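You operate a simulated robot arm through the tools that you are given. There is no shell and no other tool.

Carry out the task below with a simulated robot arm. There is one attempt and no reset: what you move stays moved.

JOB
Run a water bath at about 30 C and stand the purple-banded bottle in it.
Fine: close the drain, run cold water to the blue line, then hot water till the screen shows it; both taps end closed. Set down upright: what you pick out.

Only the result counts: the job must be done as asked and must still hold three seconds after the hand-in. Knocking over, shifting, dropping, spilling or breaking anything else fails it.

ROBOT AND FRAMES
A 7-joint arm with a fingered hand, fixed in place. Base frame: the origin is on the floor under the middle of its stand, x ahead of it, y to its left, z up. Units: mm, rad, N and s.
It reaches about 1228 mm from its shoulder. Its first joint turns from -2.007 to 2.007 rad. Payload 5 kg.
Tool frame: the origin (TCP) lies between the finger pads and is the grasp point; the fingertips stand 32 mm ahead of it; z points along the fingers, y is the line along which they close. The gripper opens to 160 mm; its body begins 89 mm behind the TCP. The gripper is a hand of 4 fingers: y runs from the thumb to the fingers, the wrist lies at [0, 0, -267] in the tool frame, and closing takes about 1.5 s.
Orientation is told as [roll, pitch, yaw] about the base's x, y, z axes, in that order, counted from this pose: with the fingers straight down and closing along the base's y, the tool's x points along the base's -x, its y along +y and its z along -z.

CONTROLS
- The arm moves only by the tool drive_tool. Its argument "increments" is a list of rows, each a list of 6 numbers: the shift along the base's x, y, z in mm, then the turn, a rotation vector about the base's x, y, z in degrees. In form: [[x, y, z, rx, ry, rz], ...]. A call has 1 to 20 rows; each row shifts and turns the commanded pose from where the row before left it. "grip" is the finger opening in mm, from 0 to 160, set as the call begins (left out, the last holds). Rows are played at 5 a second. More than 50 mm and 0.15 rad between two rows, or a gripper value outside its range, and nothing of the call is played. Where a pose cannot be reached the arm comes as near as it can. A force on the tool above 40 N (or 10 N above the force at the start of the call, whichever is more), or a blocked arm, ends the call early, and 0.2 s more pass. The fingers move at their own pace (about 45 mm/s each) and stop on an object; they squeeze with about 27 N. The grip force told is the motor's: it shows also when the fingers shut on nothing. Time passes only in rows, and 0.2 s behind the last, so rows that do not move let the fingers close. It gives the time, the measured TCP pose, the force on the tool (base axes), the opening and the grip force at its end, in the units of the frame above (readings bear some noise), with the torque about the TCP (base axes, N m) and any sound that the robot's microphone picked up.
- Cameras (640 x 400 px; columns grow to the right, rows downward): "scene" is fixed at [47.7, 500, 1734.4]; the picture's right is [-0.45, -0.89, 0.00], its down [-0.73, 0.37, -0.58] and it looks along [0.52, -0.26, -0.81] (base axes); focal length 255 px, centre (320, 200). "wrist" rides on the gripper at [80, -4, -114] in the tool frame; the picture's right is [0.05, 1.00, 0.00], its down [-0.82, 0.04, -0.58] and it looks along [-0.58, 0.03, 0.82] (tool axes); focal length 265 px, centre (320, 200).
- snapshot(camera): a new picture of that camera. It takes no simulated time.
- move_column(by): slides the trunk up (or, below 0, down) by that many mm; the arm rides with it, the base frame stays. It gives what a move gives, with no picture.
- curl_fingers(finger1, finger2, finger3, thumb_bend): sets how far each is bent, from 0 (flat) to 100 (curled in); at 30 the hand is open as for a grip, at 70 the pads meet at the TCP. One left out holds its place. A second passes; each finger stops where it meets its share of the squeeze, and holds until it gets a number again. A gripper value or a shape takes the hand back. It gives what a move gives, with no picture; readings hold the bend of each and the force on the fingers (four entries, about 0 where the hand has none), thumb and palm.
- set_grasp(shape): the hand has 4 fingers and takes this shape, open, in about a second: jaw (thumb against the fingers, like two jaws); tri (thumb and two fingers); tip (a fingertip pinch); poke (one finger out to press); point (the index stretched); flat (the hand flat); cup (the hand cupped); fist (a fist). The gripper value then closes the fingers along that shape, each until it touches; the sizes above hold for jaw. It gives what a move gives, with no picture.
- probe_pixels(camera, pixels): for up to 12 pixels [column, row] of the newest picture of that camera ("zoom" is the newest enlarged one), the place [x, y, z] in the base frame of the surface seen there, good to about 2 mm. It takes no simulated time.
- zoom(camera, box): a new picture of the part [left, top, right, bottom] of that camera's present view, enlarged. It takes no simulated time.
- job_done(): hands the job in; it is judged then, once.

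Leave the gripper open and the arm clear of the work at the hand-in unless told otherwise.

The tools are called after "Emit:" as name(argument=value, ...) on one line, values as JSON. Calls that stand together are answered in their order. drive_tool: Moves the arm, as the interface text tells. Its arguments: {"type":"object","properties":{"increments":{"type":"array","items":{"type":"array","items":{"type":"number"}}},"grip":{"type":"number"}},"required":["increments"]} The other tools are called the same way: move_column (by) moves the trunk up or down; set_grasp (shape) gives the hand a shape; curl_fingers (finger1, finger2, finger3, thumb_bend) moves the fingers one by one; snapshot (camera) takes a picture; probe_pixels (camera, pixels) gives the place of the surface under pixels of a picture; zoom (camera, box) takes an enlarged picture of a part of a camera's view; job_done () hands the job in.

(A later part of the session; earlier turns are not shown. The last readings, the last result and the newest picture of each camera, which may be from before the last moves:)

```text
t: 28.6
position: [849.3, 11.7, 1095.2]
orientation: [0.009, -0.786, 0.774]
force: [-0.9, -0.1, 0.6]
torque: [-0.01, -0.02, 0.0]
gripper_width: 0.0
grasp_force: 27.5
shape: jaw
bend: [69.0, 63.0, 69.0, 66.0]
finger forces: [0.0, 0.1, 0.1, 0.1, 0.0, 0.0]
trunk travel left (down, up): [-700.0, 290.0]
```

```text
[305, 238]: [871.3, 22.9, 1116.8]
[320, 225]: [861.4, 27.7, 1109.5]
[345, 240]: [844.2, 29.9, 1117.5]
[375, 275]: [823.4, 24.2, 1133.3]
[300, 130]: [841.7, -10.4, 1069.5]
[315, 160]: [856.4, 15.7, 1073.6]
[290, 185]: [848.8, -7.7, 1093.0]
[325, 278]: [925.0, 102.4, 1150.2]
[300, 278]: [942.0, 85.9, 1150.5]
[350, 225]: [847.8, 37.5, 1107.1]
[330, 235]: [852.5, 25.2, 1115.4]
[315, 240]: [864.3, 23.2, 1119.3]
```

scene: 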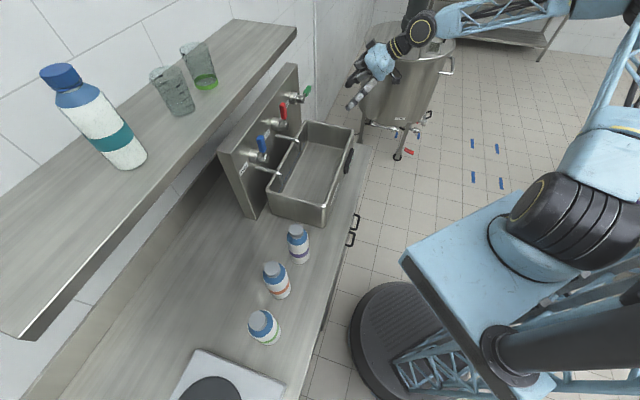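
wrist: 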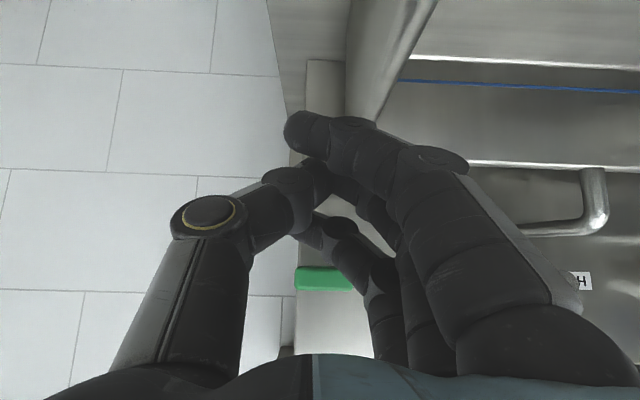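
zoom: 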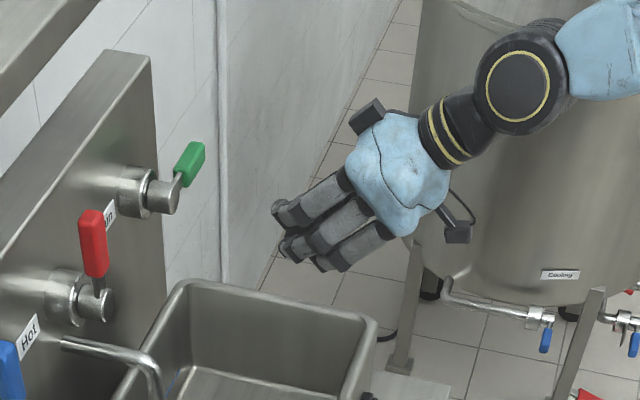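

The third finger's last joint lies parallel to the lever, about 30 mm ahead of and 18 mm above the TCP. I'll advance 96 mm in depth so it's directly under the lever.

Emit:
drive_tool(increments=[[17, 17, 0, 0, 0, 0], [17, 17, 0, 0, 0, 0], [17, 17, 0, 0, 0, 0], [17, 17, 0, 0, 0, 0], [0, 0, 0, 0, 0, 0], [0, 0, 0, 0, 0, 0]])

Emit:
snapshot(camera="wrist")

Emit:
zoom(camera="scene", box=[260, 50, 380, 130])

```text
t: 29.9
position: [915.3, 80.3, 1094.4]
orientation: [0.008, -0.786, 0.777]
force: [0.1, 0.0, 0.2]
torque: [0.02, 0.0, -0.02]
gripper_width: 0.0
grasp_force: 27.4
shape: jaw
bend: [69.0, 63.0, 69.0, 66.0]
finger forces: [0.1, 0.1, 0.1, 0.0, 0.0, 0.1]
trunk travel left (down, up): [-700.0, 290.0]
```

```text
taken
```

wrist: 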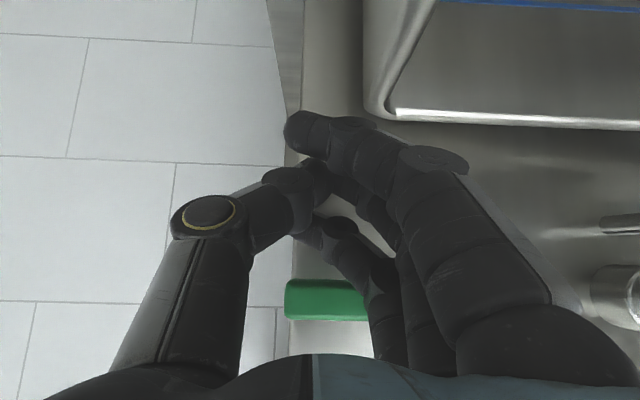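

```text
5.00 times, centred on (320, 90) of scene
```

zoom: 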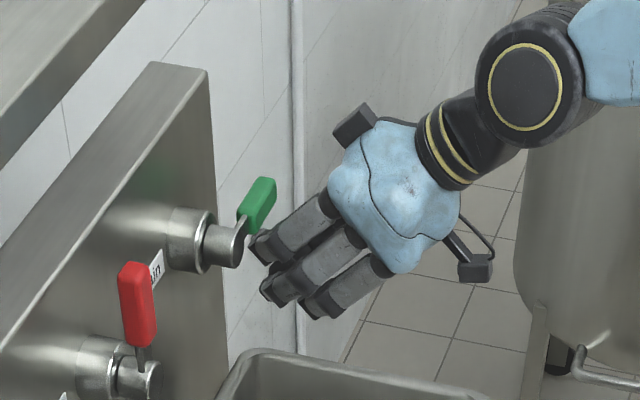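

I'm under the lever with no contact force. Now I'll lift in small steps (about 48 mm in total) and watch the force.

Emit:
drive_tool(increments=[[0, 0, 10, 0, 0, 0], [0, 0, 8, 0, 0, 0], [0, 0, 8, 0, 0, 0], [0, 0, 8, 0, 0, 0], [-0.7, 0.7, 8, 0, 0, 0], [-0.7, 0.7, 7, 0, 0, 0], [0, 0, 0, 0, 0, 0]])

Emit:
zoom(camera="scene", box=[260, 50, 380, 130])

Emit:
snapshot(camera="wrist")

```text
t: 31.6
position: [915.9, 79.9, 1144.0]
orientation: [0.008, -0.786, 0.777]
force: [-6.3, -7.1, -3.4]
torque: [0.14, -0.22, 0.25]
gripper_width: 0.0
grasp_force: 26.5
shape: jaw
bend: [69.0, 63.0, 69.0, 66.0]
finger forces: [0.0, 0.0, 9.5, 0.0, 0.0, 0.0]
trunk travel left (down, up): [-700.0, 290.0]
```

```text
5.00 times, centred on (320, 90) of scene
```

zoom: 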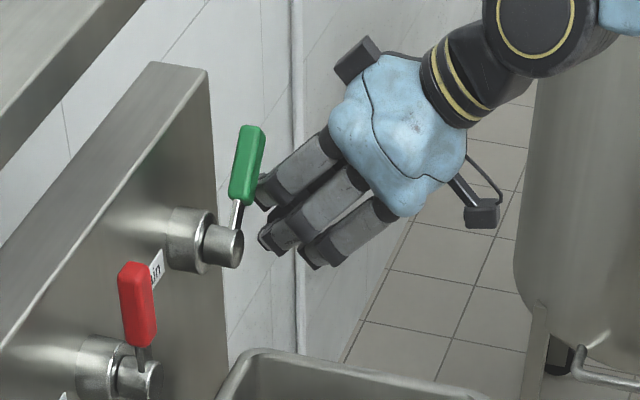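

```text
taken
```

wrist: 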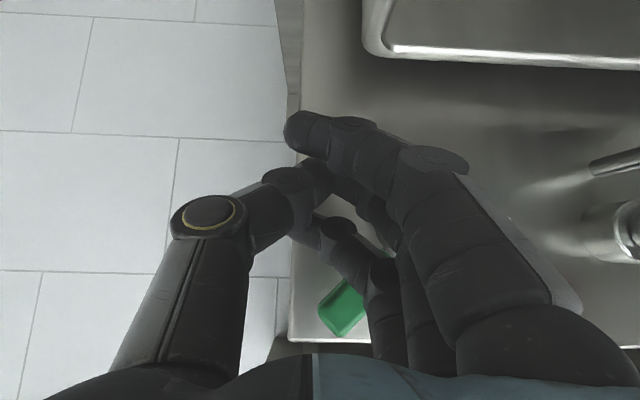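

The green lever has swung up to about 45° with roughly 10 N. I'll carry on up and to the left along the arc.

Emit:
drive_tool(increments=[[-4.2, 4.2, 9, 0, 0, 0], [-4.2, 4.2, 9, 0, 0, 0], [-4.2, 4.2, 6, 0, 0, 0], [-4.2, 4.2, 5, 0, 0, 0], [-4, 4, 3, 0, 0, 0], [-4, 4, 2, 0, 0, 0], [0, 0, 0, 0, 0, 0]])

Emit:
zoom(camera="scene", box=[260, 50, 380, 130])

Emit:
snapshot(camera="wrist")

```text
t: 33.1
position: [891.7, 105.3, 1178.4]
orientation: [0.008, -0.787, 0.778]
force: [1.5, -6.9, -0.4]
torque: [0.17, 0.06, 0.0]
gripper_width: 0.0
grasp_force: 26.8
shape: jaw
bend: [69.0, 63.0, 70.0, 67.0]
finger forces: [0.1, 0.1, 7.0, 0.0, 0.0, 0.0]
trunk travel left (down, up): [-700.0, 290.0]
```

```text
5.00 times, centred on (320, 90) of scene
```

zoom: 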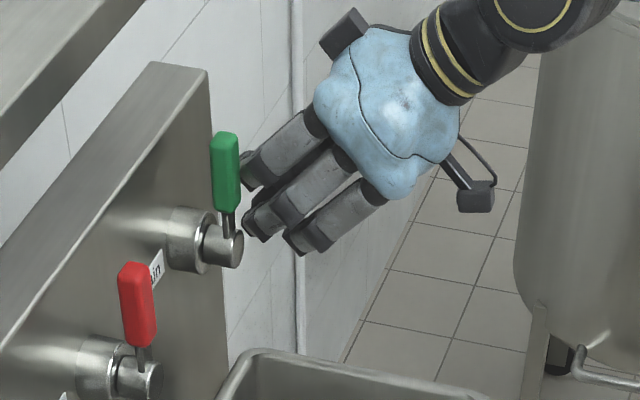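

```text
taken
```

wrist: 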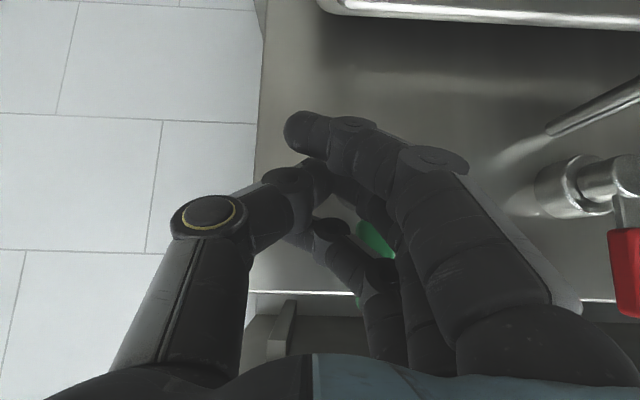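

The green lever is nearly upright. I'll push a bit further left in small steps until it reaches its stop.

Emit:
drive_tool(increments=[[-3, 3, 1, 0, 0, 0], [-3, 3, 1, 0, 0, 0], [-3, 3, 0, 0, 0, 0], [0, 0, 0, 0, 0, 0]])

Emit:
zoom(camera="scene", box=[260, 50, 380, 130])

```text
t: 34.1
position: [882.4, 110.6, 1179.8]
orientation: [0.009, -0.786, 0.774]
force: [3.7, -28.9, 0.8]
torque: [0.3, -0.05, -0.29]
gripper_width: 0.0
grasp_force: 26.6
shape: jaw
bend: [69.0, 64.0, 71.0, 66.0]
finger forces: [0.0, 0.0, 16.7, 0.1, 0.0, 0.0]
trunk travel left (down, up): [-700.0, 290.0]
```

```text
5.00 times, centred on (320, 90) of scene
```

zoom: 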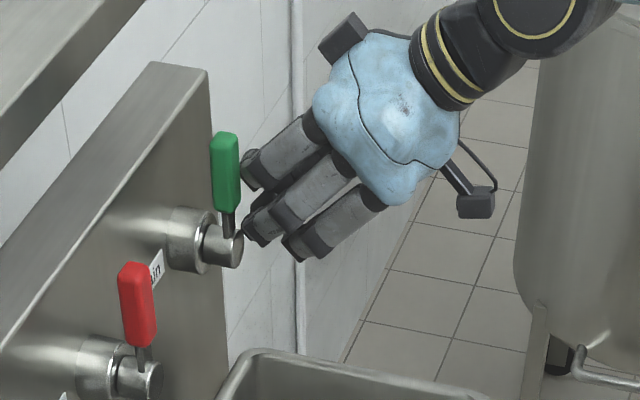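

The force rose to 29 N with no further lever movement, so it's at its upright stop. I'll back off to the right, then out from the panel, and check the drain lever.

Emit:
drive_tool(increments=[[8, -8, 0, 0, 0, 0], [0, -15, 0, 0, 0, 0], [-25, -25, 8, 0, 0, 0], [-30, -30, 10, 0, 0, 0], [-30, -30, 10, 0, 0, 0], [-20, -20, 10, 0, 0, 0], [0, 0, 0, 0, 0, 0]], grip=160)

Emit:
snapshot(camera="wrist")

Emit:
snapshot(camera="scene")

```text
t: 34.6
position: [901.4, 85.2, 1180.7]
orientation: [0.003, -0.792, 0.755]
force: [40.7, -53.8, 9.7]
torque: [0.8, 0.35, -1.69]
gripper_width: 104.4
grasp_force: 0.0
shape: jaw
bend: [30.0, 53.0, 50.0, 30.0]
finger forces: [0.1, 25.3, 42.5, 0.0, 0.0, 0.1]
trunk travel left (down, up): [-700.0, 290.0]
stopped in row 2: the force on the tool passed its limit at 43 N (the readings are from after the stop); the commanded pose is now the measured one
```

```text
taken
```

wrist: 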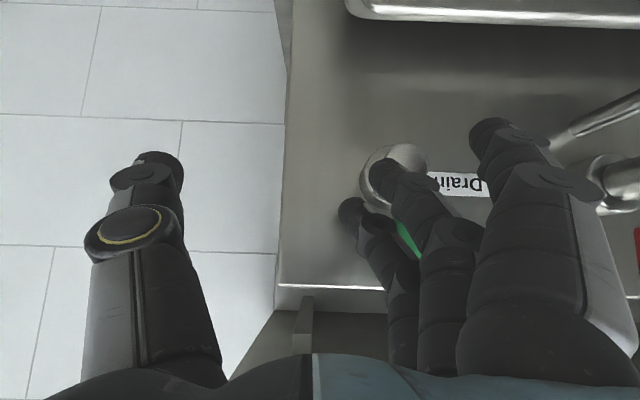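

```text
taken
```

scene: 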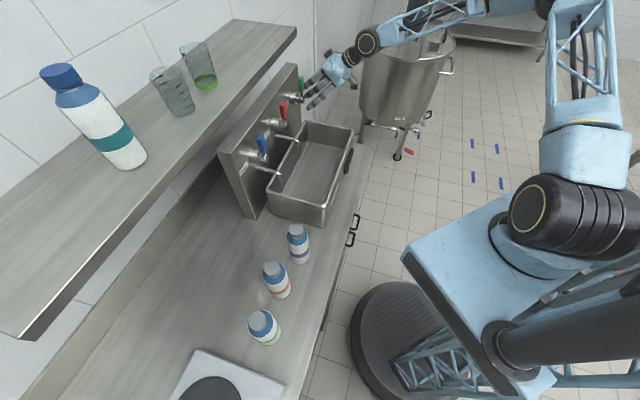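

My mistake: opening the jaw there made the fingers press on the lever, toward its stop. I'll close the fingers again while moving right, then retreat.

Emit:
drive_tool(increments=[[5, -5, 0, 0, 0, 0], [6, -6, 0, 0, 0, 0], [0, 0, 0, 0, 0, 0], [0, 0, 0, 0, 0, 0], [0, 0, 0, 0, 0, 0], [0, 0, 0, 0, 0, 0]], grip=20)

Emit:
drive_tool(increments=[[-20, -20, 3, 0, 0, 0], [-25, -25, 5, 0, 0, 0], [-30, -30, 10, 0, 0, 0], [-20, -20, 10, 0, 0, 0], [0, 0, 0, 0, 0, 0]])

Emit:
snapshot(camera="wrist")

Emit:
zoom(camera="scene", box=[230, 60, 350, 140])

```text
t: 36.0
position: [901.0, 92.6, 1180.6]
orientation: [0.008, -0.789, 0.775]
force: [-4.2, -22.2, 0.2]
torque: [0.6, -0.11, 0.48]
gripper_width: 19.2
grasp_force: 0.1
shape: jaw
bend: [72.0, 72.0, 74.0, 70.0]
finger forces: [0.0, 0.0, 21.8, 0.1, 0.0, 0.0]
trunk travel left (down, up): [-700.0, 290.0]
```

```text
t: 37.2
position: [805.3, -2.0, 1208.1]
orientation: [0.004, -0.786, 0.775]
force: [-0.1, -1.0, 0.6]
torque: [-0.01, 0.01, -0.02]
gripper_width: 20.7
grasp_force: 0.1
shape: jaw
bend: [72.0, 72.0, 72.0, 70.0]
finger forces: [0.0, 0.0, 0.0, 0.1, 0.0, 0.0]
trunk travel left (down, up): [-700.0, 290.0]
```

```text
taken
```

wrist: 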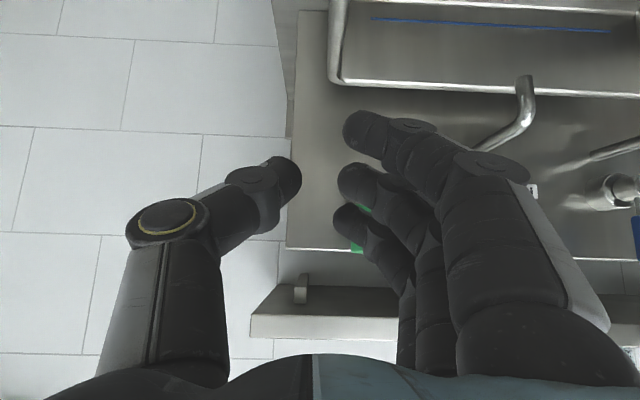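

```text
5.00 times, centred on (290, 100) of scene
```

zoom: 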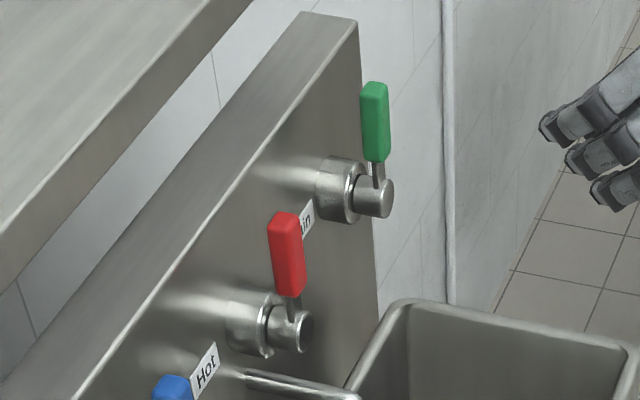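

The green lever looks upright. I'll check its verticality, plus the red lever's, by probing the top and bottom.

Emit:
probe_pixels(camera="zoom", pixels=[[370, 92], [372, 150], [378, 172], [370, 200], [275, 222], [280, 285], [290, 310], [290, 335]])

```text
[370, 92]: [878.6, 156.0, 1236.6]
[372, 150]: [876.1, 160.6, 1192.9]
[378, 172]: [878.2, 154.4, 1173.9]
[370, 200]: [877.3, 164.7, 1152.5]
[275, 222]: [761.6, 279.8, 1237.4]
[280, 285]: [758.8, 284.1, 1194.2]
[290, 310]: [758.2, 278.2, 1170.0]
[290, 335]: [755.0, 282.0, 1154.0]
```

Green and red levers read equally vertical, so the drain is closed. Now the cold tap: I'll move along in front of the panel to the cold lever (a 181, b 600, z 1212) with the jaw at 70 mm to straddle it.

Emit:
drive_tool(increments=[[-28.1, 33.1, 1, 0, 0, 0.1], [-28.1, 33.1, 1, 0, 0, 0.1], [-28.1, 33.1, 1, 0, 0, 0.1], [-28.1, 33.1, 1, 0, 0, 0.1], [-28.1, 33.1, 0, 0, 0, 0.1], [-28.1, 33.1, 0, 0, 0, 0.1], [-28.1, 33.1, 0, 0, 0, 0], [-28.1, 33.1, 0, 0, 0, 0], [-28.1, 33.1, 0, 0, 0, 0], [0, 0, 0, 0, 0, 0], [0, 0, 0, 0, 0, 0]], grip=70)

Emit:
snapshot(camera="wrist")

Emit:
snapshot(camera="scene")

```text
t: 39.6
position: [554.0, 298.1, 1211.4]
orientation: [0.004, -0.786, 0.786]
force: [-0.6, 0.6, 0.1]
torque: [-0.01, 0.01, 0.0]
gripper_width: 69.9
grasp_force: 0.0
shape: jaw
bend: [73.0, 73.0, 73.0, 70.0]
finger forces: [0.1, 0.0, 0.1, 0.0, 0.0, 0.0]
trunk travel left (down, up): [-700.0, 290.0]
```

```text
taken
```

wrist: 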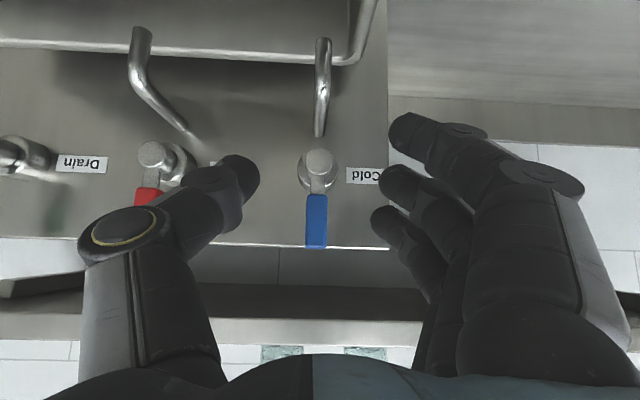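

```text
taken
```

scene: 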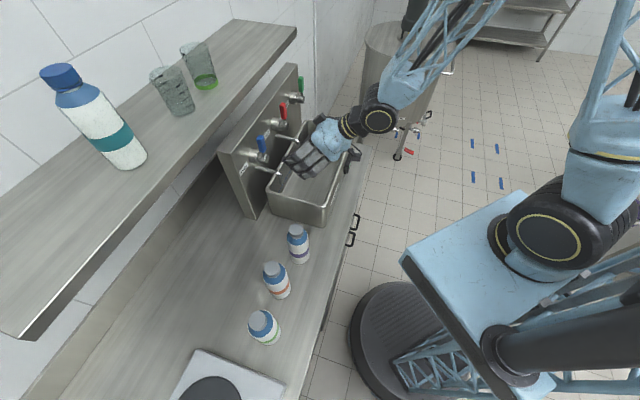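

The blue lever is centred between thumb and fingers. I'll probe the fingertips, thumb tip and lever.

Emit:
probe_pixels(camera="wrist", pixels=[[398, 130], [388, 180], [378, 220], [390, 230], [250, 175], [240, 165], [225, 190], [316, 205], [316, 240], [318, 160], [307, 225], [325, 225]])

```text
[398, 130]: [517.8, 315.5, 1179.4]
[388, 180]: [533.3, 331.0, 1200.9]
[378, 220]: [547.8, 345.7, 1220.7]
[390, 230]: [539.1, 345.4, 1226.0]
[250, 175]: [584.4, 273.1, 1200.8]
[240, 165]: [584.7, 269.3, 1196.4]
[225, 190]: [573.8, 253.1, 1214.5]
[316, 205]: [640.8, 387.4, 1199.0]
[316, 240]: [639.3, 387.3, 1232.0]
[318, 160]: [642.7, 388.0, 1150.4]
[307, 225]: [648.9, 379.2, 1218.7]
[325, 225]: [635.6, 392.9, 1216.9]
```

The geometry is clear: the third finger leads by 41 mm in depth and the thumb by 16 mm. I'll advance 113 mm so both straddle the blue lever (fingertip front at b ≈ 768, short of the panel).

Emit:
drive_tool(increments=[[16, 16, 0, 0, 0, 0], [16, 16, 0, 0, 0, 0], [16, 16, 0, 0, 0, 0], [16, 16, 0, 0, 0, 0], [16, 16, 0, 0, 0, 0], [0, 0, 0, 0, 0, 0]])

Emit:
snapshot(camera="wrist")

Emit:
zoom(camera="scene", box=[210, 90, 370, 230])

```text
t: 41.0
position: [634.0, 376.3, 1212.7]
orientation: [0.005, -0.783, 0.785]
force: [-0.4, -0.5, 0.4]
torque: [0.02, 0.0, -0.01]
gripper_width: 69.7
grasp_force: 0.0
shape: jaw
bend: [73.0, 73.0, 73.0, 70.0]
finger forces: [0.0, 0.0, 0.1, 0.1, 0.1, 0.0]
trunk travel left (down, up): [-700.0, 290.0]
```

```text
taken
```

wrist: 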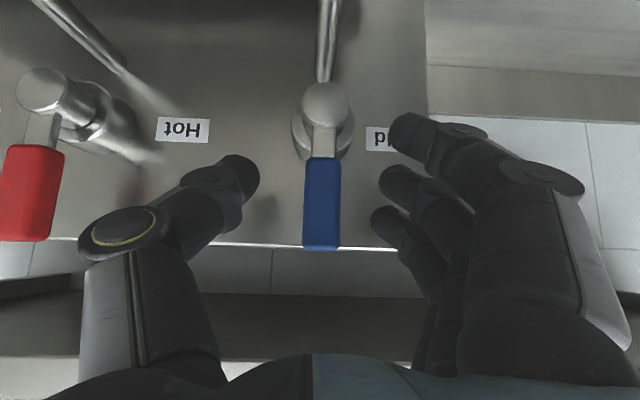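

```text
2.86 times, centred on (290, 160) of scene
```

zoom: 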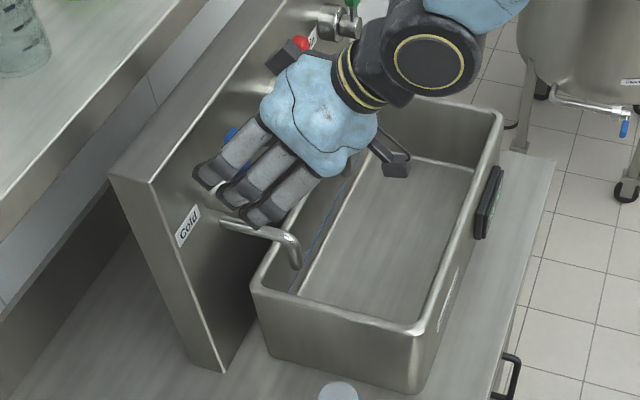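

The lever sits between the digits with no contact. I'll note the blue line's height first, then push the lever to the right to about 45°.

Emit:
probe_pixels(camera="zoom", pixels=[[303, 287], [315, 262], [330, 230], [342, 205], [400, 250], [295, 262]])

Emit:
drive_tool(increments=[[8.5, -8.5, 0, 0, 0, 0], [8.5, -8.5, 0, 0, 0, 0], [8.5, -8.5, -1, 0, 0, 0], [8.5, -8.5, -3, 0, 0, 0], [8.5, -8.5, -4, 0, 0, 0], [7.1, -7.1, -5, 0, 0, 0], [4.2, -4.2, -4, 0, 0, 0], [0, 0, 0, 0, 0, 0]])

Emit:
snapshot(camera="wrist")

Emit:
zoom(camera="scene", box=[210, 90, 370, 230])

```text
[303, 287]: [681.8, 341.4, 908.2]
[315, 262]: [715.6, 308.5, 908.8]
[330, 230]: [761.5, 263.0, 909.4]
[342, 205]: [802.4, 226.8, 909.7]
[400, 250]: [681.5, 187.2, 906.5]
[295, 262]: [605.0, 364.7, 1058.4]
```

```text
t: 42.8
position: [686.3, 323.3, 1193.2]
orientation: [0.005, -0.786, 0.784]
force: [-2.6, 3.3, 2.0]
torque: [0.17, 0.08, 0.02]
gripper_width: 71.9
grasp_force: 0.1
shape: jaw
bend: [73.0, 72.0, 73.0, 70.0]
finger forces: [0.0, 3.2, 0.0, 0.0, 0.1, 0.0]
trunk travel left (down, up): [-700.0, 290.0]
```

```text
taken
```

wrist: 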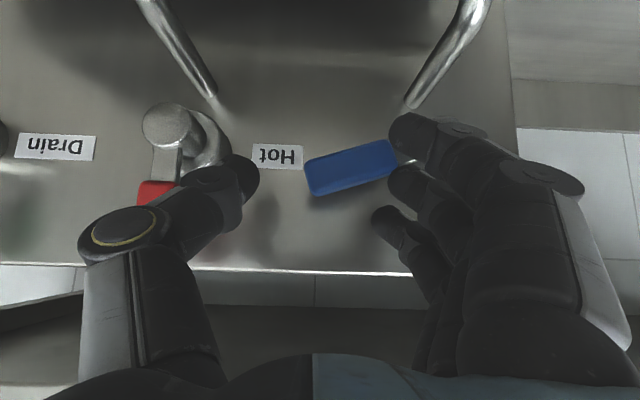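

```text
2.86 times, centred on (290, 160) of scene
```

zoom: 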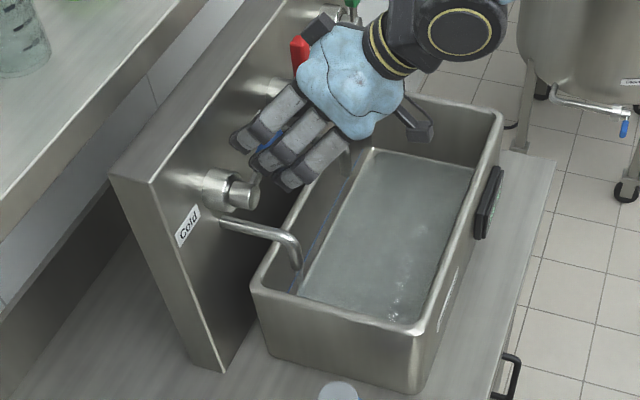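

The cold tap is open to about 70° and water is already in the sink. I'll probe the water surface and look for the blue line.

Emit:
probe_pixels(camera="zoom", pixels=[[390, 230], [350, 280], [420, 200], [330, 240], [318, 240], [310, 255]])

Emit:
zoom(camera="scene", box=[280, 130, 330, 200])

```text
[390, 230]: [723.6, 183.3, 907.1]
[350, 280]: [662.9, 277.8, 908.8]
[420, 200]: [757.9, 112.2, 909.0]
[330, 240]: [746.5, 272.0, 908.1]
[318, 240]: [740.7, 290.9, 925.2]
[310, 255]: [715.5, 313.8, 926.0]
```

```text
5.71 times, centred on (305, 165) of scene
```

zoom: 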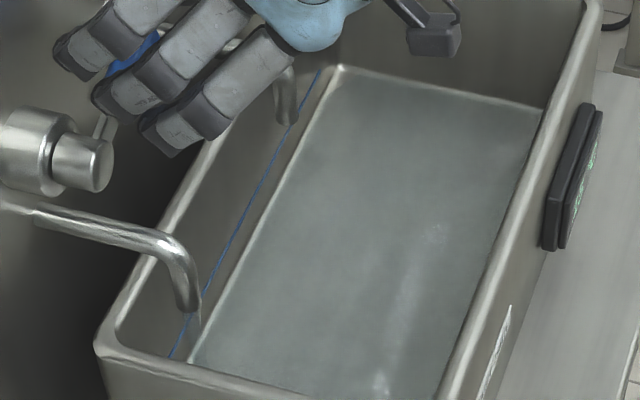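

The blue line is visible in this zoom. I'll probe the line and the water edge below it.

Emit:
probe_pixels(camera="zoom", pixels=[[240, 226], [264, 178], [213, 278], [250, 215], [270, 190], [300, 140], [255, 240], [350, 200], [400, 120], [230, 200]])

Emit:
drive_tool(increments=[[0, 0, 0, 0, 0, 0], [0, 0, 0, 0, 0, 0], [0, 0, 0, 0, 0, 0], [0, 0, 0, 0, 0, 0], [0, 0, 0, 0, 0, 0]])

Emit:
zoom(camera="scene", box=[280, 130, 330, 200])

Emit:
probe_pixels(camera="zoom", pixels=[[350, 200], [400, 120], [300, 250], [450, 150]])

```text
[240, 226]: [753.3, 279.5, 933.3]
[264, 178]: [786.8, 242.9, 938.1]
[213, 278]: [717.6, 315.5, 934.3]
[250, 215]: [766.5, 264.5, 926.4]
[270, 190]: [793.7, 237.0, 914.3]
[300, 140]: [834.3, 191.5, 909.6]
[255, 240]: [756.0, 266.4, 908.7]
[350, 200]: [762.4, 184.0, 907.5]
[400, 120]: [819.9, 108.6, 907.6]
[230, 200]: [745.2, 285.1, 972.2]
```

```text
t: 44.0
position: [687.3, 323.6, 1194.7]
orientation: [0.006, -0.786, 0.788]
force: [-0.4, 0.9, 1.4]
torque: [0.07, 0.01, 0.02]
gripper_width: 71.2
grasp_force: 0.1
shape: jaw
bend: [73.0, 72.0, 73.0, 70.0]
finger forces: [0.0, 1.6, 0.0, 0.0, 0.0, 0.1]
trunk travel left (down, up): [-700.0, 290.0]
```

```text
5.71 times, centred on (305, 165) of scene
```

zoom: 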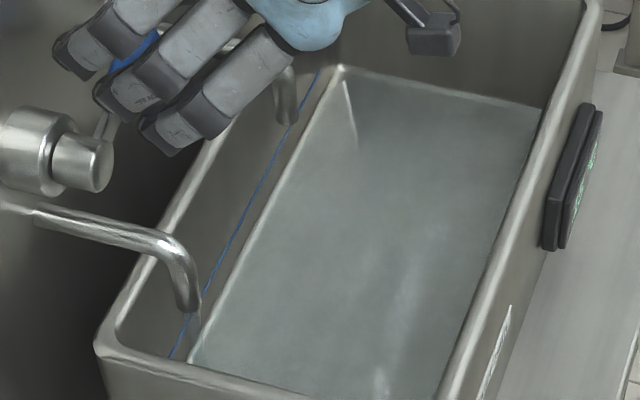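

```text
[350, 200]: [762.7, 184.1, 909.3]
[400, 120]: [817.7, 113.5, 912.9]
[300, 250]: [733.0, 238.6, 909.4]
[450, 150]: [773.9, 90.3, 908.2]
```

The blue line is at z ≈ 935 and the sink floor at 908. The water is rising slowly, so I'll let it run 2 s and check the rate.

Emit:
drive_tool(increments=[[0, 0, 0, 0, 0, 0], [0, 0, 0, 0, 0, 0], [0, 0, 0, 0, 0, 0], [0, 0, 0, 0, 0, 0], [0, 0, 0, 0, 0, 0], [0, 0, 0, 0, 0, 0], [0, 0, 0, 0, 0, 0], [0, 0, 0, 0, 0, 0], [0, 0, 0, 0, 0, 0], [0, 0, 0, 0, 0, 0]])

Emit:
zoom(camera="scene", box=[280, 130, 330, 200])

Emit:
probe_pixels(camera="zoom", pixels=[[350, 200], [400, 120], [300, 250], [450, 150], [260, 260], [240, 226], [264, 178]])

```text
t: 46.2
position: [686.5, 323.0, 1195.1]
orientation: [0.005, -0.786, 0.786]
force: [-0.3, 0.4, 0.7]
torque: [-0.02, 0.04, -0.02]
gripper_width: 70.4
grasp_force: 0.1
shape: jaw
bend: [73.0, 73.0, 73.0, 70.0]
finger forces: [0.1, 0.6, 0.1, 0.0, 0.1, 0.0]
trunk travel left (down, up): [-700.0, 290.0]
```

```text
5.71 times, centred on (305, 165) of scene
```

zoom: 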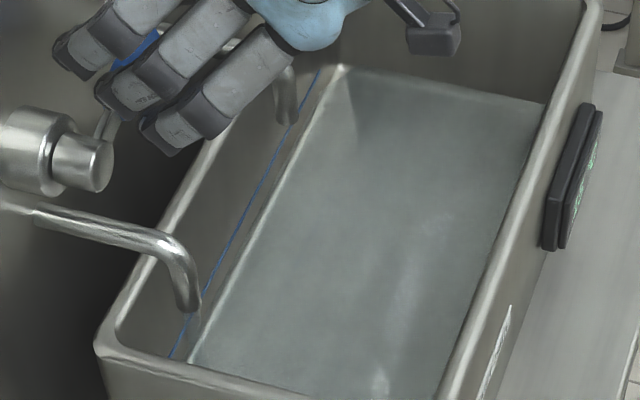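

```text
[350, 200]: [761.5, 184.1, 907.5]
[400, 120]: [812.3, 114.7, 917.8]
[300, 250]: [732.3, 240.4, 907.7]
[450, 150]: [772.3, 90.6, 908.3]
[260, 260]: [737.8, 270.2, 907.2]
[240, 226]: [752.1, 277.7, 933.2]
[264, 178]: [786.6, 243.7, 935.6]
```

One probe point catches the water surface: 912.9, then 917.8 after 2.2 s, about 2.2 mm/s. The line at 935 should be reached around t ≈ 53.5. I'll run 4 s more and check.

Emit:
drive_tool(increments=[[0, 0, 0, 0, 0, 0], [0, 0, 0, 0, 0, 0], [0, 0, 0, 0, 0, 0], [0, 0, 0, 0, 0, 0], [0, 0, 0, 0, 0, 0], [0, 0, 0, 0, 0, 0], [0, 0, 0, 0, 0, 0], [0, 0, 0, 0, 0, 0], [0, 0, 0, 0, 0, 0], [0, 0, 0, 0, 0, 0], [0, 0, 0, 0, 0, 0], [0, 0, 0, 0, 0, 0], [0, 0, 0, 0, 0, 0], [0, 0, 0, 0, 0, 0], [0, 0, 0, 0, 0, 0], [0, 0, 0, 0, 0, 0], [0, 0, 0, 0, 0, 0], [0, 0, 0, 0, 0, 0]])

Emit:
zoom(camera="scene", box=[280, 130, 330, 200])

Emit:
probe_pixels(camera="zoom", pixels=[[350, 200], [400, 120], [300, 250], [450, 150], [380, 110], [420, 120], [240, 226], [264, 178], [240, 250], [220, 290]])

```text
t: 50.0
position: [687.2, 324.3, 1194.7]
orientation: [0.004, -0.786, 0.785]
force: [-0.6, -0.1, 0.1]
torque: [0.01, -0.01, 0.01]
gripper_width: 70.0
grasp_force: 0.0
shape: jaw
bend: [73.0, 73.0, 73.0, 70.0]
finger forces: [0.1, 0.3, 0.0, 0.1, 0.0, 0.0]
trunk travel left (down, up): [-700.0, 290.0]
```

```text
5.71 times, centred on (305, 165) of scene
```

zoom: 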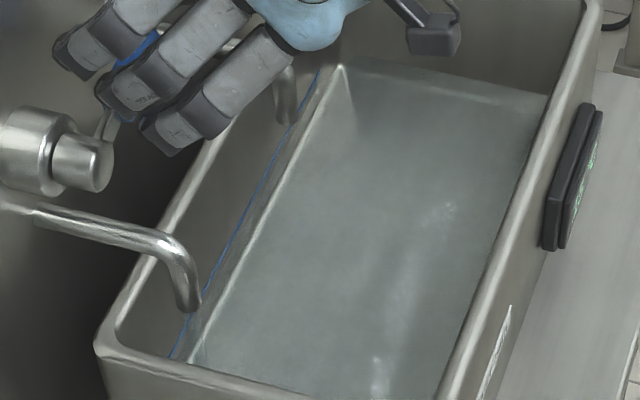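

```text
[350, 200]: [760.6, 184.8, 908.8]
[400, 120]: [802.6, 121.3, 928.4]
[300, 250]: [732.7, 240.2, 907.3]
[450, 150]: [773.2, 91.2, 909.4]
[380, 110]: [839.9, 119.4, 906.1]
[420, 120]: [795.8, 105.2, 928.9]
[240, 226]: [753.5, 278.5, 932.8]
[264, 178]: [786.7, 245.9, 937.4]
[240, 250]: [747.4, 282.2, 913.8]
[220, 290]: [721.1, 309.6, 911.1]
```

The level is about 928.5 and rising at about 2.7 mm/s. The lever is too far over for the thumb to push back directly, so I'll close it as I did the drain: retreat, make the beak, go under the lever, and lift. That takes about 3 s, which should bring the water to the line. First the retreat.

Emit:
drive_tool(increments=[[-20, -20, 0, 0, 0, 0], [-20, -20, 0, 0, 0, 0]])

Emit:
drive_tool(increments=[[0, 0, -28, 0, 0, 0], [0, 0, -28, 0, 0, 0], [0, 0, -27, 0, 0, 0], [16.5, 16.5, 0, 0, 0, 0], [16.5, 16.5, 0, 0, 0, 0]], grip=0)

```text
t: 50.6
position: [647.4, 283.2, 1195.5]
orientation: [0.004, -0.787, 0.786]
force: [-0.9, -0.2, 0.1]
torque: [0.04, 0.01, 0.01]
gripper_width: 70.3
grasp_force: 0.0
shape: jaw
bend: [73.0, 73.0, 73.0, 70.0]
finger forces: [0.0, 0.1, 0.1, 0.0, 0.0, 0.0]
trunk travel left (down, up): [-700.0, 290.0]
```

```text
t: 51.8
position: [680.9, 317.3, 1111.3]
orientation: [0.006, -0.785, 0.786]
force: [-0.3, -0.4, 0.0]
torque: [-0.01, 0.0, 0.01]
gripper_width: 0.0
grasp_force: 21.7
shape: jaw
bend: [67.0, 63.0, 68.0, 66.0]
finger forces: [0.1, 0.0, 0.0, 0.0, 0.0, 0.0]
trunk travel left (down, up): [-700.0, 290.0]
```

I'm below the lever. Now I'll lift and push it along the arc back to upright.

Emit:
drive_tool(increments=[[-1.4, 1.4, 12, 0, 0, 0], [-2.1, 2.1, 11, 0, 0, 0], [-2.1, 2.1, 10, 0, 0, 0], [-4.2, 4.2, 9, 0, 0, 0], [-4.2, 4.2, 9, 0, 0, 0], [-4.2, 4.2, 6, 0, 0, 0], [-4.2, 4.2, 5, 0, 0, 0], [-4.2, 4.2, 3, 0, 0, 0], [-4, 4, 2, 0, 0, 0], [-2.8, 2.8, 1, 0, 0, 0], [-2, 2, 0, 0, 0, 0]])

Emit:
zoom(camera="scene", box=[210, 90, 370, 230])

Emit:
snapshot(camera="wrist")

```text
t: 54.2
position: [645.7, 349.7, 1180.2]
orientation: [0.007, -0.785, 0.781]
force: [3.2, -14.5, -1.6]
torque: [0.34, 0.07, -0.15]
gripper_width: 0.0
grasp_force: 27.2
shape: jaw
bend: [69.0, 63.0, 70.0, 66.0]
finger forces: [0.1, 0.0, 13.2, 0.0, 0.1, 0.0]
trunk travel left (down, up): [-700.0, 290.0]
```

```text
2.86 times, centred on (290, 160) of scene
```

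zoom: 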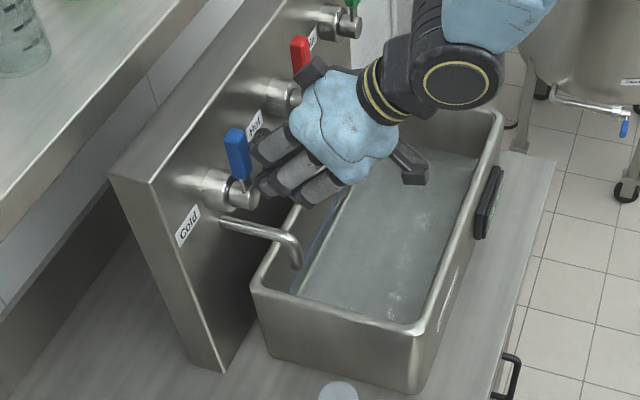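

```text
taken
```

wrist: 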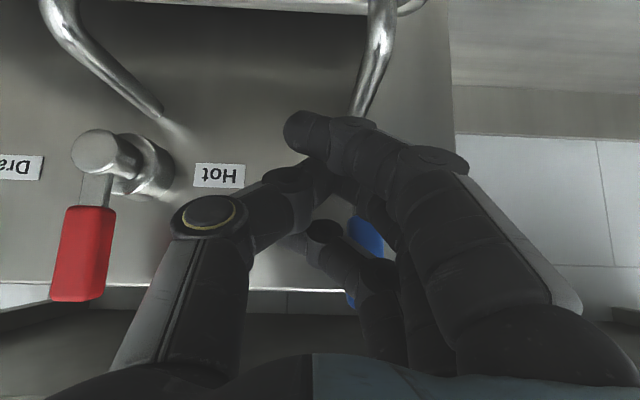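

The blue lever is nearly upright with about 14 N. I'll press a few millimetres more to seat it at the stop, then check for flow.

Emit:
drive_tool(increments=[[-2, 2, 0, 0, 0, 0], [-1.5, 1.5, 0, 0, 0, 0], [0, 0, 0, 0, 0, 0]])

Emit:
zoom(camera="scene", box=[250, 120, 300, 190])

Emit:
zoom(camera="scene", box=[280, 130, 330, 200])

Emit:
probe_pixels(camera="zoom", pixels=[[350, 200], [400, 120], [420, 120], [450, 150], [440, 110], [240, 226], [264, 178], [213, 278], [220, 290], [380, 150]])

```text
t: 55.0
position: [642.4, 351.7, 1182.0]
orientation: [0.007, -0.788, 0.781]
force: [5.1, -29.0, 2.6]
torque: [0.32, 0.05, -0.31]
gripper_width: 0.0
grasp_force: 26.8
shape: jaw
bend: [69.0, 64.0, 71.0, 66.0]
finger forces: [0.1, 0.1, 16.5, 0.0, 0.1, 0.0]
trunk travel left (down, up): [-700.0, 290.0]
```

```text
5.71 times, centred on (275, 155) of scene
```

zoom: 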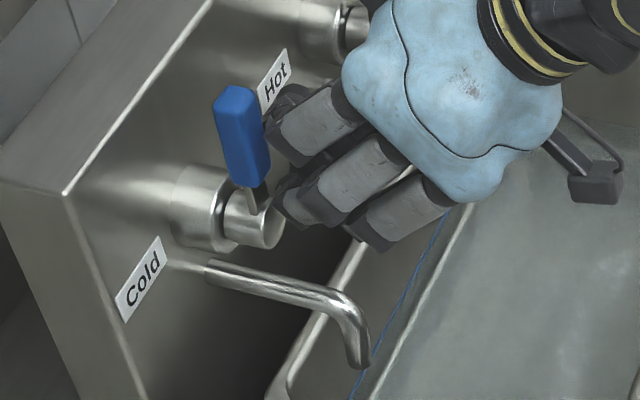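

```text
5.71 times, centred on (305, 165) of scene
```

zoom: 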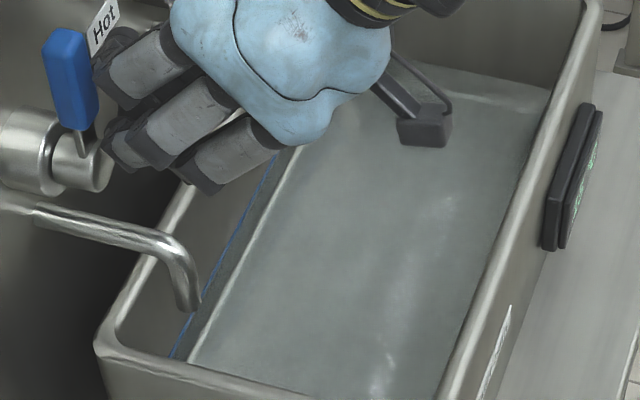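

```text
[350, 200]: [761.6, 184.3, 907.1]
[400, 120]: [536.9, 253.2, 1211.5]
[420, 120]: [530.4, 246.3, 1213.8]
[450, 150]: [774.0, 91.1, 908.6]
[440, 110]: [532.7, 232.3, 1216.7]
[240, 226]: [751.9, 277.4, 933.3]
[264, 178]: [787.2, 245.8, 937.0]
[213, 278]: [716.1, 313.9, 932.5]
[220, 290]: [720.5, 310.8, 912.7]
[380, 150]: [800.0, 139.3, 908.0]
```

The lever is at its stop (29 N). I'll back off to the right and out with the beak still closed, then check the water level.

Emit:
drive_tool(increments=[[5, -5, 0, 0, 0, 0], [4, -4, 0, 0, 0, 0], [-15, -15, 0, 0, 0, 0], [-25, -25, 5, 0, 0, 0], [-30, -30, 10, 0, 0, 0], [-25, -30, 20, 0, 0, 0], [0, 0, 0, 0, 0, 0]])

Emit:
snapshot(camera="wrist")

Emit:
zoom(camera="scene", box=[280, 130, 330, 200])

Emit:
probe_pixels(camera="zoom", pixels=[[350, 200], [400, 120], [420, 120], [360, 90], [440, 110], [240, 226], [264, 178], [213, 278], [220, 290], [380, 150]])

```text
t: 56.6
position: [555.4, 246.2, 1213.8]
orientation: [0.004, -0.785, 0.784]
force: [-0.8, -0.8, 1.0]
torque: [0.03, 0.05, 0.01]
gripper_width: 0.0
grasp_force: 27.5
shape: jaw
bend: [69.0, 63.0, 69.0, 67.0]
finger forces: [0.0, 0.0, 0.1, 0.1, 0.0, 0.0]
trunk travel left (down, up): [-700.0, 290.0]
```

```text
taken
```

wrist: 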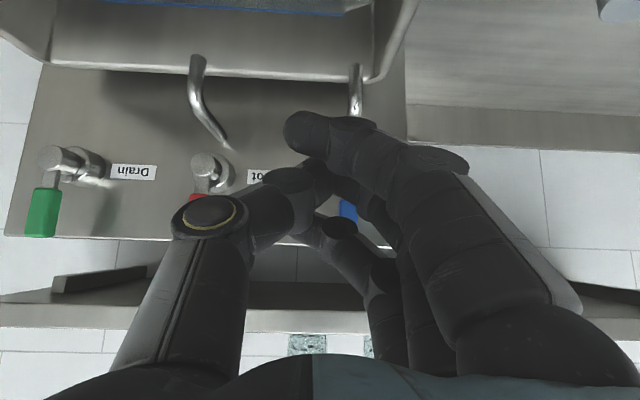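

```text
5.71 times, centred on (305, 165) of scene
```

zoom: 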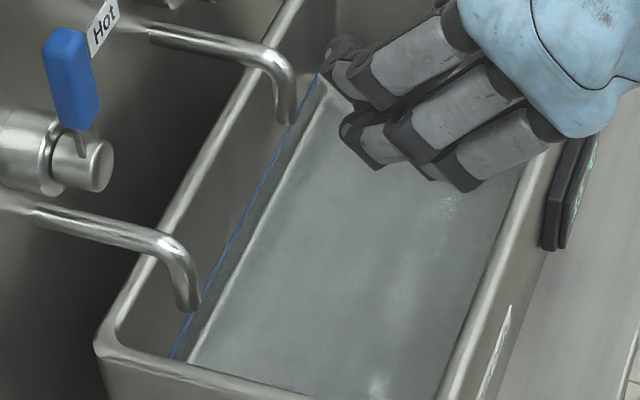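

```text
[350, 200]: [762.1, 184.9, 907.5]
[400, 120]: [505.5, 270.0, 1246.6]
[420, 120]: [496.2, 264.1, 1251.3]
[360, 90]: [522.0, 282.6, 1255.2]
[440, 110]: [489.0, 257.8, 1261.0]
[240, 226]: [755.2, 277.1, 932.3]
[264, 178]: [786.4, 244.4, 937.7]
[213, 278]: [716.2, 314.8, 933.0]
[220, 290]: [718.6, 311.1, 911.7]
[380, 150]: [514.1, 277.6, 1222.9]
```

I'll zoom the wrist view on the back wall to compare the waterline with the blue line, and on the blue lever.

Emit:
zoom(camera="wrist", box=[100, 0, 356, 60])

Emit:
zoom(camera="scene", box=[290, 140, 314, 155])

```text
2.50 times, centred on (228, 30) of wrist
```

zoom: 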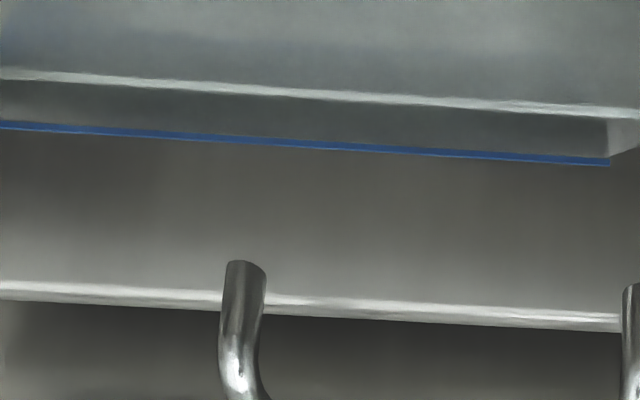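

```text
16.00 times, centred on (302, 148) of scene
```

zoom: 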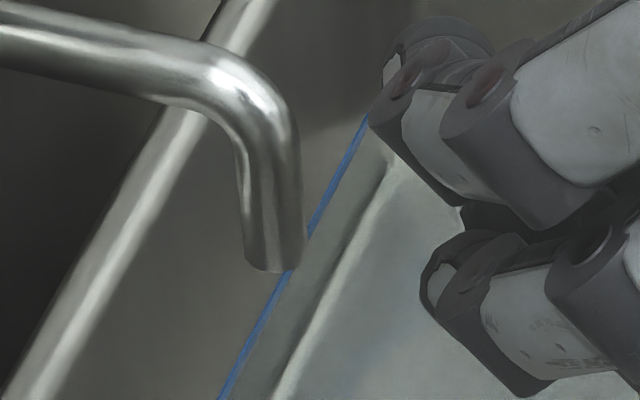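

The water stands right at the blue line. Next is the hot tap: I'll move in front of the red lever (a 351) and open the jaw to 70 mm for the straddle. I'll push only to about 40° so the thumb can push it back directly.

Emit:
drive_tool(increments=[[30, -16.9, -0.5, 0, 0, 0], [30, -16.9, -0.5, 0, 0, 0], [30, -16.9, 0, 0, 0, 0], [30, -16.9, 0, 0, 0, 0], [0, 0, 0, 0, 0, 0], [0, 0, 0, 0, 0, 0], [0, 0, 0, 0, 0, 0]], grip=70)

Emit:
snapshot(camera="wrist")

Emit:
probe_pixels(camera="wrist", pixels=[[316, 215], [316, 240], [307, 225], [325, 225], [378, 220], [250, 175], [318, 160]])

```text
t: 58.2
position: [676.3, 178.1, 1215.0]
orientation: [0.005, -0.786, 0.785]
force: [0.2, 0.1, -0.7]
torque: [-0.02, 0.0, -0.01]
gripper_width: 69.7
grasp_force: 0.1
shape: jaw
bend: [73.0, 73.0, 73.0, 70.0]
finger forces: [0.0, 0.0, 0.0, 0.1, 0.0, 0.0]
trunk travel left (down, up): [-700.0, 290.0]
```

```text
taken
```

wrist: 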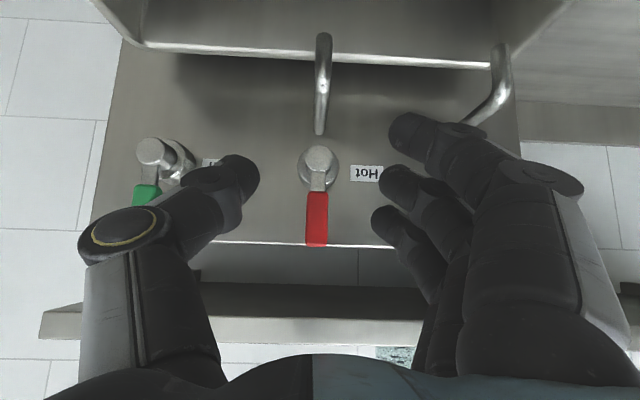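

```text
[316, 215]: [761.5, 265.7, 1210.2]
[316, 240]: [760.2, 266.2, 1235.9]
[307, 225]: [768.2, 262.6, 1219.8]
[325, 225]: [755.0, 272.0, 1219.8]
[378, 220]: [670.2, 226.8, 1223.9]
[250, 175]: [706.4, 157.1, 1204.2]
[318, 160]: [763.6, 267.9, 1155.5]
```

Well aligned. I'll advance to straddle the red lever, then push it right to about 40°.

Emit:
drive_tool(increments=[[15.84, 15.84, 0, 0, 0, 0], [15.84, 15.84, 0, 0, 0, 0], [15.84, 15.84, 0, 0, 0, 0], [15.84, 15.84, 0, 0, 0, 0], [15.84, 15.84, 0, 0, 0, 0], [0, 0, 0, 0, 0, 0]])

Emit:
drive_tool(increments=[[8.5, -8.5, 0, 0, 0, 0], [8.5, -8.5, 0, 0, 0, 0], [8.5, -8.5, 0, 0, 0, 0], [8.5, -8.5, 0, 0, 0, 0], [7, -7, 0, 0, 0, 0]])

Emit:
snapshot(camera="wrist")

Emit:
zoom(camera="scene", box=[250, 90, 370, 210])

```text
t: 59.6
position: [754.4, 258.4, 1214.1]
orientation: [0.004, -0.786, 0.785]
force: [-0.2, 0.1, -0.7]
torque: [0.01, 0.02, 0.02]
gripper_width: 69.9
grasp_force: 0.2
shape: jaw
bend: [73.0, 73.0, 73.0, 70.0]
finger forces: [0.0, 0.0, 0.0, 0.0, 0.0, 0.0]
trunk travel left (down, up): [-700.0, 290.0]
```

```text
t: 60.8
position: [795.4, 215.9, 1215.8]
orientation: [0.006, -0.786, 0.784]
force: [-1.3, 3.4, -0.8]
torque: [0.06, 0.06, 0.02]
gripper_width: 72.7
grasp_force: 0.0
shape: jaw
bend: [73.0, 72.0, 73.0, 70.0]
finger forces: [0.0, 3.3, 0.1, 0.0, 0.0, 0.0]
trunk travel left (down, up): [-700.0, 290.0]
```

```text
taken
```

wrist: 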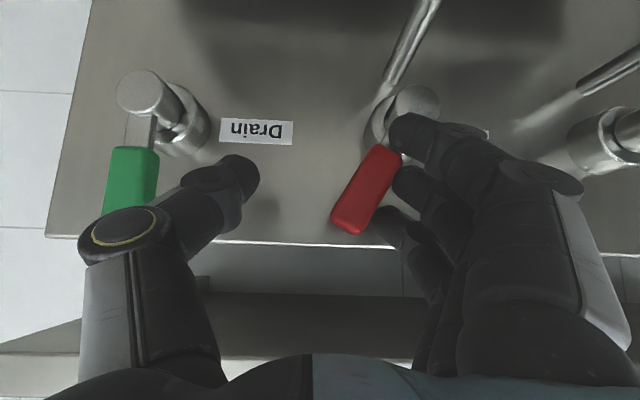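

```text
3.33 times, centred on (310, 150) of scene
```

zoom: 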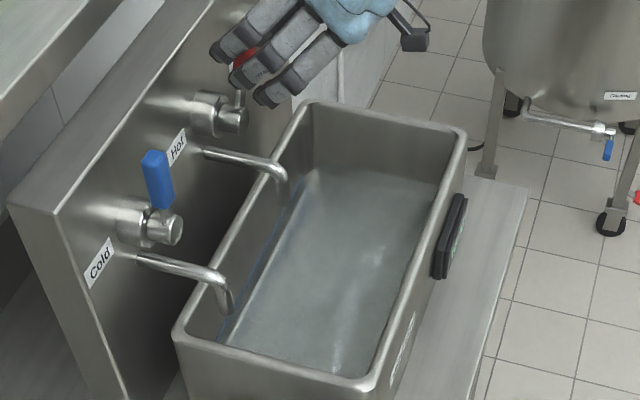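

The red lever is at about 30°. I'll check the hot spout for flow.

Emit:
zoom(camera="scene", box=[270, 120, 330, 180])

Emit:
drive_tool(increments=[[0, 0, 0, 0, 0, 0], [0, 0, 0, 0, 0, 0], [0, 0, 0, 0, 0, 0], [0, 0, 0, 0, 0, 0]])

Emit:
zoom(camera="scene", box=[270, 120, 330, 180])

Emit:
probe_pixels(camera="zoom", pixels=[[315, 200], [345, 165], [360, 165], [380, 170], [420, 170], [400, 220], [440, 160], [330, 230]])

```text
6.67 times, centred on (300, 150) of scene
```

zoom: 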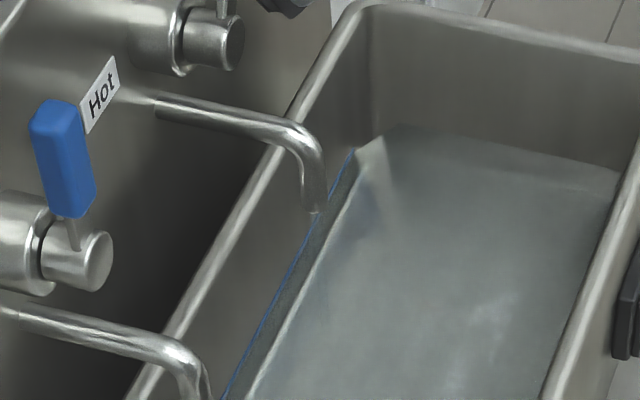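

```text
t: 61.8
position: [794.7, 215.7, 1214.4]
orientation: [0.004, -0.785, 0.785]
force: [-1.8, 2.9, -0.7]
torque: [0.03, 0.01, 0.01]
gripper_width: 72.3
grasp_force: 0.1
shape: jaw
bend: [73.0, 72.0, 73.0, 70.0]
finger forces: [0.1, 2.4, 0.0, 0.0, 0.0, 0.1]
trunk travel left (down, up): [-700.0, 290.0]
```

```text
6.67 times, centred on (300, 150) of scene
```

zoom: 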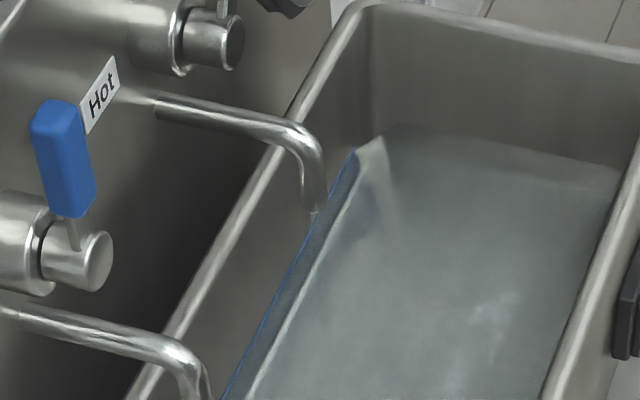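

```text
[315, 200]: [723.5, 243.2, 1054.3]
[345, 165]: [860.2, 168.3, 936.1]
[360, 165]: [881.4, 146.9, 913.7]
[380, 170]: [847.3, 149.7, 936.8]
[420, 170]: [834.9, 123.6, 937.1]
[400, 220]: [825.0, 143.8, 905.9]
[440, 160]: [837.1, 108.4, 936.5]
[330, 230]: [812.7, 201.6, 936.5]
```

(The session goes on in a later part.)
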